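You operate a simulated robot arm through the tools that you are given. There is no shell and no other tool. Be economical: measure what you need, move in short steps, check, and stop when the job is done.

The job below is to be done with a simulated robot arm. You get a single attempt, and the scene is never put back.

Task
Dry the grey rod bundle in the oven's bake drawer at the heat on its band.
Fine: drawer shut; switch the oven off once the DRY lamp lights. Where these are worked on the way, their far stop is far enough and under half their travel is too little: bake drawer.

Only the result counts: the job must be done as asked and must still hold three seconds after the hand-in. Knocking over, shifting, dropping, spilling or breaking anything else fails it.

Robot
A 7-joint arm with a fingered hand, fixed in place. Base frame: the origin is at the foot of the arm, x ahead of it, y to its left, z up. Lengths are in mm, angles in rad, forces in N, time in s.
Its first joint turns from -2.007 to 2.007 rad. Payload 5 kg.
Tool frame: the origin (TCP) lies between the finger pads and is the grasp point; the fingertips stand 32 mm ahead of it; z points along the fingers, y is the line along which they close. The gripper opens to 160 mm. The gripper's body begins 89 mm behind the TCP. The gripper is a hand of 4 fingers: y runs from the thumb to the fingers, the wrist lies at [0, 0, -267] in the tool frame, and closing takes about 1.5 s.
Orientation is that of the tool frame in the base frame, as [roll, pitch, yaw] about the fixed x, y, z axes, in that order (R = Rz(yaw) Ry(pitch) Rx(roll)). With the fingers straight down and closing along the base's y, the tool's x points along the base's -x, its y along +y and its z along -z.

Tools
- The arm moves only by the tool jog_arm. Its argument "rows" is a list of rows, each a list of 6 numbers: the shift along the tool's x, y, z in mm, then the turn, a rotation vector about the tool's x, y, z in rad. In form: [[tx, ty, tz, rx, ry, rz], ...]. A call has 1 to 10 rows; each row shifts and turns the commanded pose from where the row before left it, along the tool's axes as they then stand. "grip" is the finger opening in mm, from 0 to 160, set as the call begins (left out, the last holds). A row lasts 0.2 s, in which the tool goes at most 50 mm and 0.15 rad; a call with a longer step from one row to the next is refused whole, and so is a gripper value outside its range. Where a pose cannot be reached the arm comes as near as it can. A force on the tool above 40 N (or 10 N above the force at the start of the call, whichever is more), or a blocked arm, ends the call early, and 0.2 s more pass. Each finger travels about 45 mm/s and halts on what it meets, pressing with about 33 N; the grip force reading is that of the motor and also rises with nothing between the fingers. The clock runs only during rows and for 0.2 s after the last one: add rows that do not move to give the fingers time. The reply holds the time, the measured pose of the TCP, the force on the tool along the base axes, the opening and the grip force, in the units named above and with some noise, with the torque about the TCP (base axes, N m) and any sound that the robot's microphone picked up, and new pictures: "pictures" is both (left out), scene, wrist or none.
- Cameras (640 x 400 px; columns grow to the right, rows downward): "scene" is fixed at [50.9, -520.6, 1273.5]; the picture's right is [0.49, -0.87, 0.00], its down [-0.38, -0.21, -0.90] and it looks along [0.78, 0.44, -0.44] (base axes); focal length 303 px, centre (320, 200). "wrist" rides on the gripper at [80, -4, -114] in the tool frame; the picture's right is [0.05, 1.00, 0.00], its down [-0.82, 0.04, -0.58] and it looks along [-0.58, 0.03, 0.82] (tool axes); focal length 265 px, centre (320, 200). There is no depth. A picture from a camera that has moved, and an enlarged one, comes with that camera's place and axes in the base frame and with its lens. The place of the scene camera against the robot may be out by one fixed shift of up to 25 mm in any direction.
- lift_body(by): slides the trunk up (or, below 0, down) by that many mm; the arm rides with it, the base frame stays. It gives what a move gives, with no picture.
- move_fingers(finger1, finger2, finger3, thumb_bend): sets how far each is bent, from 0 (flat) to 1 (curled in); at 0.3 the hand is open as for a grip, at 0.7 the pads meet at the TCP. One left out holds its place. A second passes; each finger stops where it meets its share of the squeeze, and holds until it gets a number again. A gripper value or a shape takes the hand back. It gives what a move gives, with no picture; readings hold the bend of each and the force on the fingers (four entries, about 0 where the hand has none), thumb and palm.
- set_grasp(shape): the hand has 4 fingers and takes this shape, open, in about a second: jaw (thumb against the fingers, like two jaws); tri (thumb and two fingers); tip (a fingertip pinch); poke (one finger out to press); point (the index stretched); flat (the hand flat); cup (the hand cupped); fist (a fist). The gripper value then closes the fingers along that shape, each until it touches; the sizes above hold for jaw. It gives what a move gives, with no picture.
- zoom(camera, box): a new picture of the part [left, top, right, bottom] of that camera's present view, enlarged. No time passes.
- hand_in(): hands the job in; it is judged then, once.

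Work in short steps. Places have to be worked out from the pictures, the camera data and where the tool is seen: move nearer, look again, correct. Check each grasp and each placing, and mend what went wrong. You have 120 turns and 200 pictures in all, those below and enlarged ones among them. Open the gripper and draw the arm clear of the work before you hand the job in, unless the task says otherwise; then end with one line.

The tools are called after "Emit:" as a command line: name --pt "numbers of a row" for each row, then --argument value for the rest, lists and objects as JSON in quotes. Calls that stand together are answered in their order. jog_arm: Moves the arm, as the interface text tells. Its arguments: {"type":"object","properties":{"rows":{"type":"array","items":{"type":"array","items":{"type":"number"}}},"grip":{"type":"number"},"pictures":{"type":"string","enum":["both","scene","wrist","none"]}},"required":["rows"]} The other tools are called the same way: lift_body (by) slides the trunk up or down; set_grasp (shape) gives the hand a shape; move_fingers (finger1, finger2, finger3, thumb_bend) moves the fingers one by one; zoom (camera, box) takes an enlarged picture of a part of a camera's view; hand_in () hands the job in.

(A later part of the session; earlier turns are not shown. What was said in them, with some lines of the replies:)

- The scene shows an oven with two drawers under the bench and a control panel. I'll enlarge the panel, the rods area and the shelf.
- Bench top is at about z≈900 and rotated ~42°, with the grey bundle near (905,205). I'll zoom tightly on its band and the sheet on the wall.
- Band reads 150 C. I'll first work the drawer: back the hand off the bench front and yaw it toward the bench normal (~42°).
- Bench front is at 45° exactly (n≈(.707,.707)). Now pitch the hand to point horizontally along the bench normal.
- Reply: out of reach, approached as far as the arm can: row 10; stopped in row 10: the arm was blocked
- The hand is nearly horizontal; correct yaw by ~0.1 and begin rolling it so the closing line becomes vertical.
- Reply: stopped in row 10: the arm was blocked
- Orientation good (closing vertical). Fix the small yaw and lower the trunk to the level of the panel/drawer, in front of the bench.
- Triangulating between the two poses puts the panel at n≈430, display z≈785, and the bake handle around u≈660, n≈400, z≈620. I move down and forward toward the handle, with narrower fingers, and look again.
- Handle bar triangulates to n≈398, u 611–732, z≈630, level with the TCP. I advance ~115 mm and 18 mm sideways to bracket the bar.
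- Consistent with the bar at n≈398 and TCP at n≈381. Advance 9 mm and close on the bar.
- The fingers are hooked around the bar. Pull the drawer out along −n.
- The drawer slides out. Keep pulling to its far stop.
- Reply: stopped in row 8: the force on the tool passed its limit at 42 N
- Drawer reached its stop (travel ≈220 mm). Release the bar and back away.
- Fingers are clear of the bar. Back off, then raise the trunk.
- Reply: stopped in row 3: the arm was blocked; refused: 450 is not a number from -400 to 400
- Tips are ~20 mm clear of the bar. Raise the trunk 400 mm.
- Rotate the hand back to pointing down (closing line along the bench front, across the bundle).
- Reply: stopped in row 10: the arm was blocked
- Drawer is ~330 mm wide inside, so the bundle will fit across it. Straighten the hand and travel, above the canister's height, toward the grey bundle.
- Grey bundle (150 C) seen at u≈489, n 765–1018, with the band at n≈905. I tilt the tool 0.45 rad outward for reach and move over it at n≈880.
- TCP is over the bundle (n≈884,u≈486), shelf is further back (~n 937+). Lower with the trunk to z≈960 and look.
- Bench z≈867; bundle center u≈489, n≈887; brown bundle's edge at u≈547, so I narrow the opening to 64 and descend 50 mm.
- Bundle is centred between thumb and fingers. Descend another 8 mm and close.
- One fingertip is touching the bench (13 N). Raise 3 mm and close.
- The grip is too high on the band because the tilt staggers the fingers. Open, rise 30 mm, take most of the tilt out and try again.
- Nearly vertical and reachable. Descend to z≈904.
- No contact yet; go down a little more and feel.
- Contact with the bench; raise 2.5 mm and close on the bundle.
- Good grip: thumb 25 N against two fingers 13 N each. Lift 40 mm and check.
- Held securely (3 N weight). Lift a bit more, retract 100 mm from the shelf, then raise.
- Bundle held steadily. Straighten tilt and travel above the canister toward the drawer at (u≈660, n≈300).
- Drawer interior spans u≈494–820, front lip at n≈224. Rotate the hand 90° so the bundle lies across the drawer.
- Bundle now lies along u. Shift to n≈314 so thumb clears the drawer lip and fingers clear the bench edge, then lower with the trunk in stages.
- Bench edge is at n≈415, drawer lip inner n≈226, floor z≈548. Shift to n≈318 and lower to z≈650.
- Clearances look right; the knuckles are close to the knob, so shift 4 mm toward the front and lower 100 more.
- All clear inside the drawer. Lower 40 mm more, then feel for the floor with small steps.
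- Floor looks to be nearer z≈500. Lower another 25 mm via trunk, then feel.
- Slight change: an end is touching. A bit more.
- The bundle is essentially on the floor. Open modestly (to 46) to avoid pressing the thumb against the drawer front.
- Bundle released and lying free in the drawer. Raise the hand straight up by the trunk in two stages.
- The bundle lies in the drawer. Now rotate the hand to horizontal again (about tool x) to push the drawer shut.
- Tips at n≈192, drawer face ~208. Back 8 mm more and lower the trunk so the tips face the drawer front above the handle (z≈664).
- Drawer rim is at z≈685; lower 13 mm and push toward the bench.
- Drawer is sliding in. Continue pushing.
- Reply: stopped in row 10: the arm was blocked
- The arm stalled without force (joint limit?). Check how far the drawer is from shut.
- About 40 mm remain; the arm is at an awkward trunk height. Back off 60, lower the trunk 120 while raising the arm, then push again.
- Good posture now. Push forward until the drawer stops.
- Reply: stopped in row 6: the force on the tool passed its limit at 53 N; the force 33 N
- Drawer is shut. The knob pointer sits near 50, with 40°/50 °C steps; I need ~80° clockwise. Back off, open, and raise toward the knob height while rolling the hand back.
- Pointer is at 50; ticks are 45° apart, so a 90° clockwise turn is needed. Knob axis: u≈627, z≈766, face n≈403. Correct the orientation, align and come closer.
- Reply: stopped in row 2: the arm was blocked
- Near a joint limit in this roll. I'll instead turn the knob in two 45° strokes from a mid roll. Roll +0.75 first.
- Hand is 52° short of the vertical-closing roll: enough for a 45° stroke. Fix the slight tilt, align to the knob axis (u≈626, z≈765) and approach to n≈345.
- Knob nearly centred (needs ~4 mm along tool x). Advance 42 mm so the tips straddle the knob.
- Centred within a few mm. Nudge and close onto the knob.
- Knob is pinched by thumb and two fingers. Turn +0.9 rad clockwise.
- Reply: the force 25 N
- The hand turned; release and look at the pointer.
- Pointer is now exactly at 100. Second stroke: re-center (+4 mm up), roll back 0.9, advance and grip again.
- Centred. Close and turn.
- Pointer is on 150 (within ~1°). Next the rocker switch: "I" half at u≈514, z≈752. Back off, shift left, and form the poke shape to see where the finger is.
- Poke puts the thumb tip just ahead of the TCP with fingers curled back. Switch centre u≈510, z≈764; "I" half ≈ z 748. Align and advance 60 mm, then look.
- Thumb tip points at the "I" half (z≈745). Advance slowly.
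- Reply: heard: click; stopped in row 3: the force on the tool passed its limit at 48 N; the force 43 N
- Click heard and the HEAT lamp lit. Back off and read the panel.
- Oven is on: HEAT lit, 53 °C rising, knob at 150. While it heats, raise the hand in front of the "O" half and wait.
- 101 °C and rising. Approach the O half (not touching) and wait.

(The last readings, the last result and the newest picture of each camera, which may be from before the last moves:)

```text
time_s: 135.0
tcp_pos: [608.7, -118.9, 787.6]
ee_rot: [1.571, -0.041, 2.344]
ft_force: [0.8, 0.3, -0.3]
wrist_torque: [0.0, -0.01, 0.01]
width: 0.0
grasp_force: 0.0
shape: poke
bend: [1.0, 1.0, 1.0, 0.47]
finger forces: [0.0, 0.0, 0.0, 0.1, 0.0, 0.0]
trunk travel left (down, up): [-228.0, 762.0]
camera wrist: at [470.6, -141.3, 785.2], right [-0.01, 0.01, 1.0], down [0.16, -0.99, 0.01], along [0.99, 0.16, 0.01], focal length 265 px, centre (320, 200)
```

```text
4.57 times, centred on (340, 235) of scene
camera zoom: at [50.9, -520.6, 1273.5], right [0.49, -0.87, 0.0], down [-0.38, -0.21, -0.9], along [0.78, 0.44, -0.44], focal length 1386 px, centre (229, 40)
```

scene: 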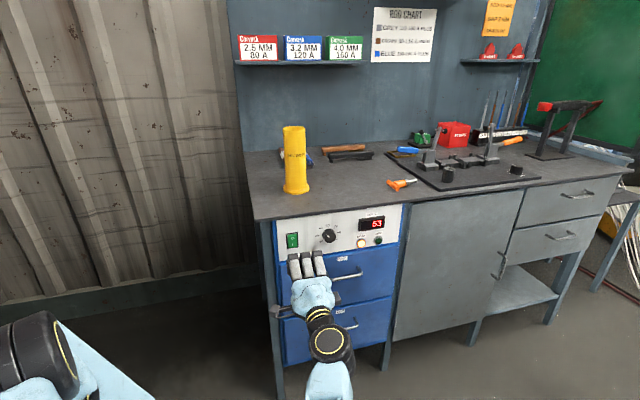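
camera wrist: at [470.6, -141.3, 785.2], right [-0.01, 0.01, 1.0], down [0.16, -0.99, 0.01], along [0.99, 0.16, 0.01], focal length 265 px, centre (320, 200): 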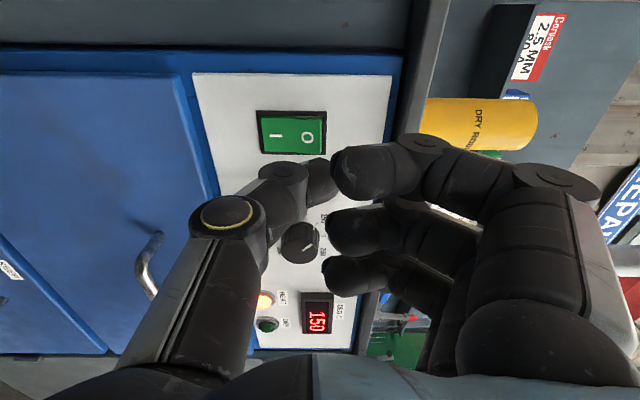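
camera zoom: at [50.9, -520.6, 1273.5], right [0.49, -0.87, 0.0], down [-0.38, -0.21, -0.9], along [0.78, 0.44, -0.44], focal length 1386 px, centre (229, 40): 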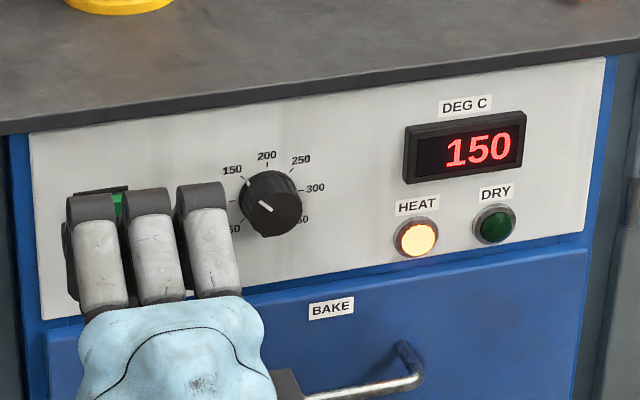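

Settled at 150 °C. Wait for the DRY lamp.

Emit:
jog_arm --pt "3 -4 0 0 0.01 0" --pt "0 0 0 0 0 0" --pt "0 0 0 0 0 0" --pt "0 0 0 0 0 0" --pt "0 0 0 0 0 0" --pt "0 0 0 0 0 0" --pt "0 0 0 0 0 0" --pt "0 0 0 0 0 0" --pt "0 0 0 0 0 0" --pt "0 0 0 0 0 0" --pictures "wrist"

Emit:
zoom --camera "wrist" --box '[220, 90, 380, 350]'

```text
time_s: 137.2
tcp_pos: [604.8, -116.5, 782.7]
ee_rot: [1.57, -0.041, 2.354]
ft_force: [-1.2, -0.4, -0.1]
wrist_torque: [0.01, 0.01, -0.02]
width: 0.0
grasp_force: 0.1
shape: poke
bend: [1.0, 1.0, 1.0, 0.47]
finger forces: [0.0, 0.0, 0.1, 0.1, 0.0, 0.0]
trunk travel left (down, up): [-228.0, 762.0]
camera wrist: at [468.4, -140.3, 781.5], right [-0.01, 0.01, 1.0], down [0.17, -0.99, 0.01], along [0.99, 0.17, 0.01], focal length 265 px, centre (320, 200)
```

wrist: 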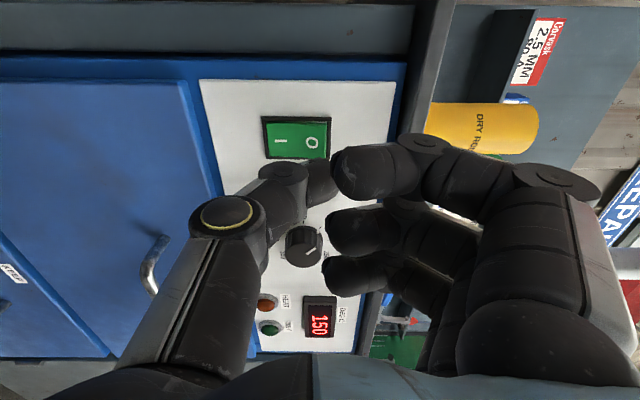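

```text
1.54 times, centred on (300, 220) of wrist
camera zoom: at [468.4, -140.3, 781.5], right [-0.01, 0.01, 1.0], down [0.17, -0.99, 0.01], along [0.99, 0.17, 0.01], focal length 408 px, centre (351, 169)
```

zoom: 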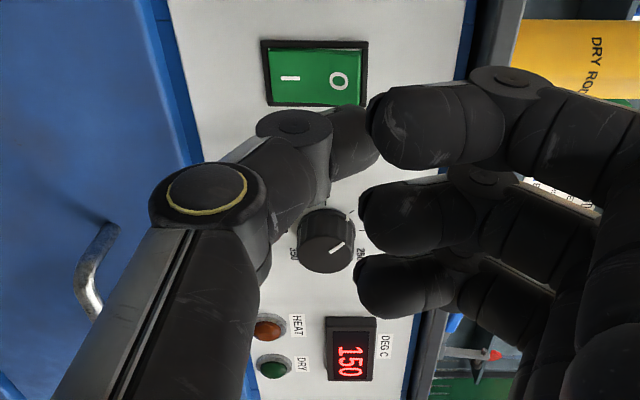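

HEAT cycled off at 150; DRY still dark. Keep waiting.

Emit:
jog_arm --pt "0 0 0 0 0 0" --pt "0 0 0 0 0 0" --pt "0 0 0 0 0 0" --pt "0 0 0 0 0 0" --pt "0 0 0 0 0 0" --pt "0 0 0 0 0 0" --pt "0 0 0 0 0 0" --pt "0 0 0 0 0 0" --pt "0 0 0 0 0 0" --pt "0 0 0 0 0 0" --pictures "wrist"

```text
time_s: 139.4
tcp_pos: [606.6, -115.7, 783.2]
ee_rot: [1.571, -0.04, 2.354]
ft_force: [-0.5, 0.3, -0.7]
wrist_torque: [-0.02, 0.0, 0.02]
width: 0.0
grasp_force: 0.1
shape: poke
bend: [1.0, 1.0, 1.0, 0.47]
finger forces: [0.0, 0.0, 0.0, 0.0, 0.1, 0.1]
trunk travel left (down, up): [-228.0, 762.0]
camera wrist: at [468.4, -140.3, 781.5], right [-0.01, 0.01, 1.0], down [0.17, -0.99, 0.01], along [0.99, 0.17, 0.01], focal length 265 px, centre (320, 200)
```

wrist: 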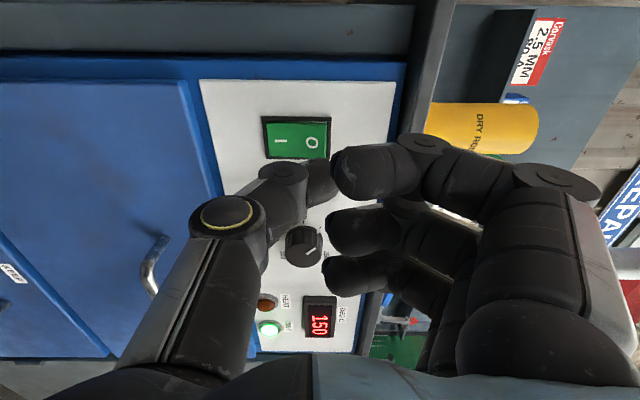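

DRY lamp is lit. Press the O half now.

Emit:
jog_arm --pt "0 0 15 0 0 0" --pt "0 0 15 0 0 0" --pt "0 0 6 0 0 0" --pt "0 0 5 0 0 0" --pt "0 0 4 0 0 0" --pt "0 0 4 0 0 0" --pt "0 0 4 0 0 0" --pt "0 0 4 0 0 0" --pictures "wrist"

```text
time_s: 141.2
tcp_pos: [645.2, -77.5, 783.3]
ee_rot: [1.569, -0.04, 2.35]
ft_force: [-21.2, -19.1, 0.1]
wrist_torque: [0.07, -0.09, -0.18]
width: 0.0
grasp_force: 0.1
shape: poke
bend: [1.0, 1.0, 1.0, 0.48]
finger forces: [0.0, 0.1, 0.0, 0.1, 27.8, 0.0]
trunk travel left (down, up): [-228.0, 762.0]
heard: click
camera wrist: at [507.5, -102.2, 781.5], right [-0.01, 0.01, 1.0], down [0.16, -0.99, 0.01], along [0.99, 0.16, 0.01], focal length 265 px, centre (320, 200)
```

wrist: 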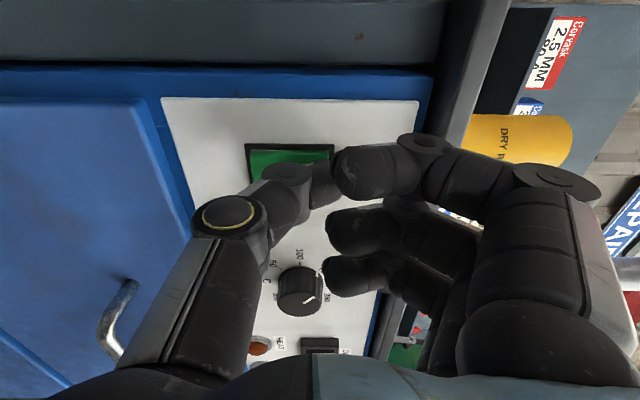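

Click heard and the display is dark. Back off, open the hand and check the final state.

Emit:
jog_arm --pt "0 0 -25 0 0 0" --pt "0 0 -35 0 0 0" --pt "0 0 -35 0 0 0" --pt "0 0 0 0 0 0" --pictures "none"

Emit:
set_grasp --shape "jaw"

Emit:
lift_body --by 400

Emit:
jog_arm --pt "0 0 0 0 0 0" --pictures "scene"

Emit:
zoom --camera "scene" --box '[260, 190, 420, 290]'

```text
time_s: 142.2
tcp_pos: [586.2, -130.4, 777.8]
ee_rot: [1.575, -0.051, 2.377]
ft_force: [0.4, -0.8, -0.2]
wrist_torque: [-0.03, -0.01, 0.05]
width: 0.0
grasp_force: 0.0
shape: poke
bend: [1.0, 1.0, 1.0, 0.47]
finger forces: [0.0, 0.1, 0.0, 0.1, 0.1, 0.0]
trunk travel left (down, up): [-228.0, 762.0]
```

```text
time_s: 143.1
tcp_pos: [589.0, -130.5, 777.3]
ee_rot: [1.576, -0.051, 2.378]
ft_force: [-0.5, 0.0, -0.5]
wrist_torque: [0.03, -0.01, 0.01]
width: 159.8
grasp_force: 0.0
shape: jaw
bend: [0.3, 0.3, 0.3, 0.3]
finger forces: [0.1, 0.0, 0.0, 0.0, 0.0, 0.1]
trunk travel left (down, up): [-228.0, 762.0]
```

```text
time_s: 146.9
tcp_pos: [579.1, -129.2, 1180.9]
ee_rot: [1.562, -0.045, 2.374]
ft_force: [0.1, -0.4, 0.0]
wrist_torque: [0.01, -0.02, 0.01]
width: 159.8
grasp_force: 0.1
shape: jaw
bend: [0.3, 0.3, 0.3, 0.3]
finger forces: [0.0, 0.0, 0.1, 0.1, 0.0, 0.1]
trunk travel left (down, up): [-628.0, 362.0]
```

```text
time_s: 147.3
tcp_pos: [578.7, -129.7, 1182.6]
ee_rot: [1.564, -0.044, 2.374]
ft_force: [0.4, -0.6, 0.0]
wrist_torque: [0.02, 0.03, 0.04]
width: 159.9
grasp_force: 0.0
shape: jaw
bend: [0.3, 0.3, 0.3, 0.3]
finger forces: [0.1, 0.1, 0.0, 0.0, 0.1, 0.1]
trunk travel left (down, up): [-628.0, 362.0]
```

scene: 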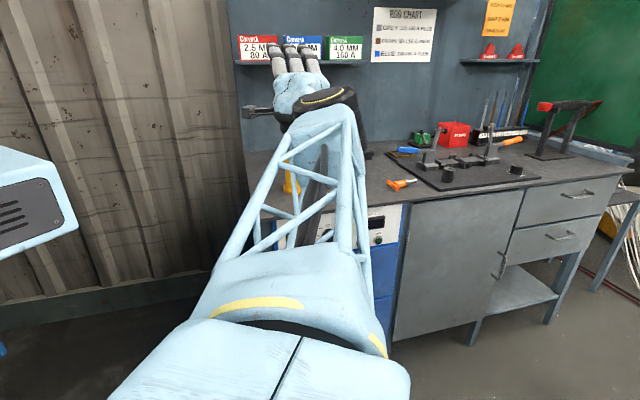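

```text
4.00 times, centred on (340, 240) of scene
camera zoom: at [50.9, -520.6, 1273.5], right [0.49, -0.87, 0.0], down [-0.38, -0.21, -0.9], along [0.78, 0.44, -0.44], focal length 1213 px, centre (240, 40)
```

zoom: 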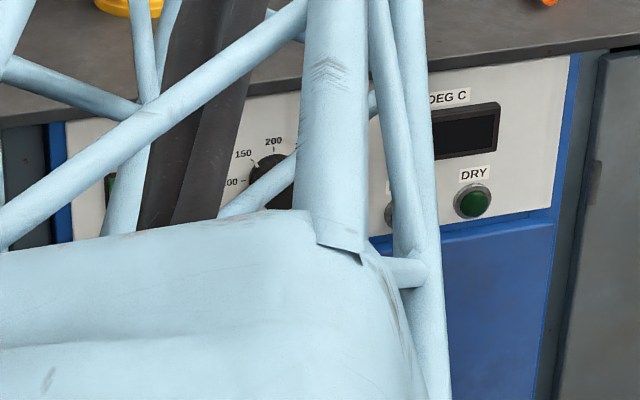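

The oven is off and the arm is above the work. Swing aside once to confirm the whole front.

Emit:
jog_arm --pt "-40 0 0 0 0 0" --pt "-40 0 0 0 0 0" --pt "-40 0 0 0 0 0" --pt "-40 0 0 0 0 0" --pt "-40 0 0 0 0 0" --pt "0 0 0 0 0 0" --pictures "both"

```text
time_s: 148.7
tcp_pos: [716.2, -282.5, 1176.8]
ee_rot: [1.571, -0.04, 2.355]
ft_force: [0.4, 0.6, -0.6]
wrist_torque: [-0.02, 0.02, 0.06]
width: 159.9
grasp_force: 0.1
shape: jaw
bend: [0.3, 0.3, 0.3, 0.3]
finger forces: [0.0, 0.1, 0.0, 0.1, 0.0, 0.0]
trunk travel left (down, up): [-628.0, 362.0]
camera wrist: at [579.3, -306.4, 1174.7], right [-0.01, 0.01, 1.0], down [0.17, -0.99, 0.01], along [0.99, 0.17, 0.01], focal length 265 px, centre (320, 200)
```

scene: 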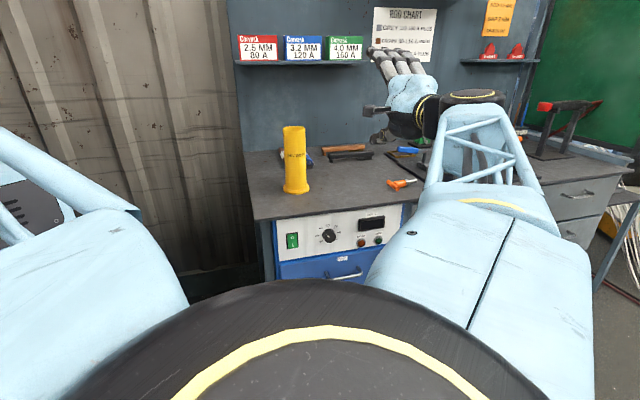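
wrist: 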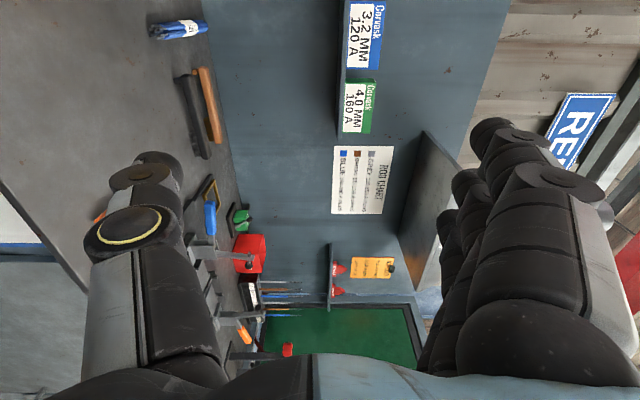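

Drawer shut, oven off, nothing else moved, and the hand is open and clear. Handing in.

Emit:
hand_in

```text
The job is handed in.
```

The grey rod bundle was dried in the bake drawer at 150 °C, the heat on its band; the DRY lamp lit, I switched the oven off, and the drawer is shut with the bundle inside.
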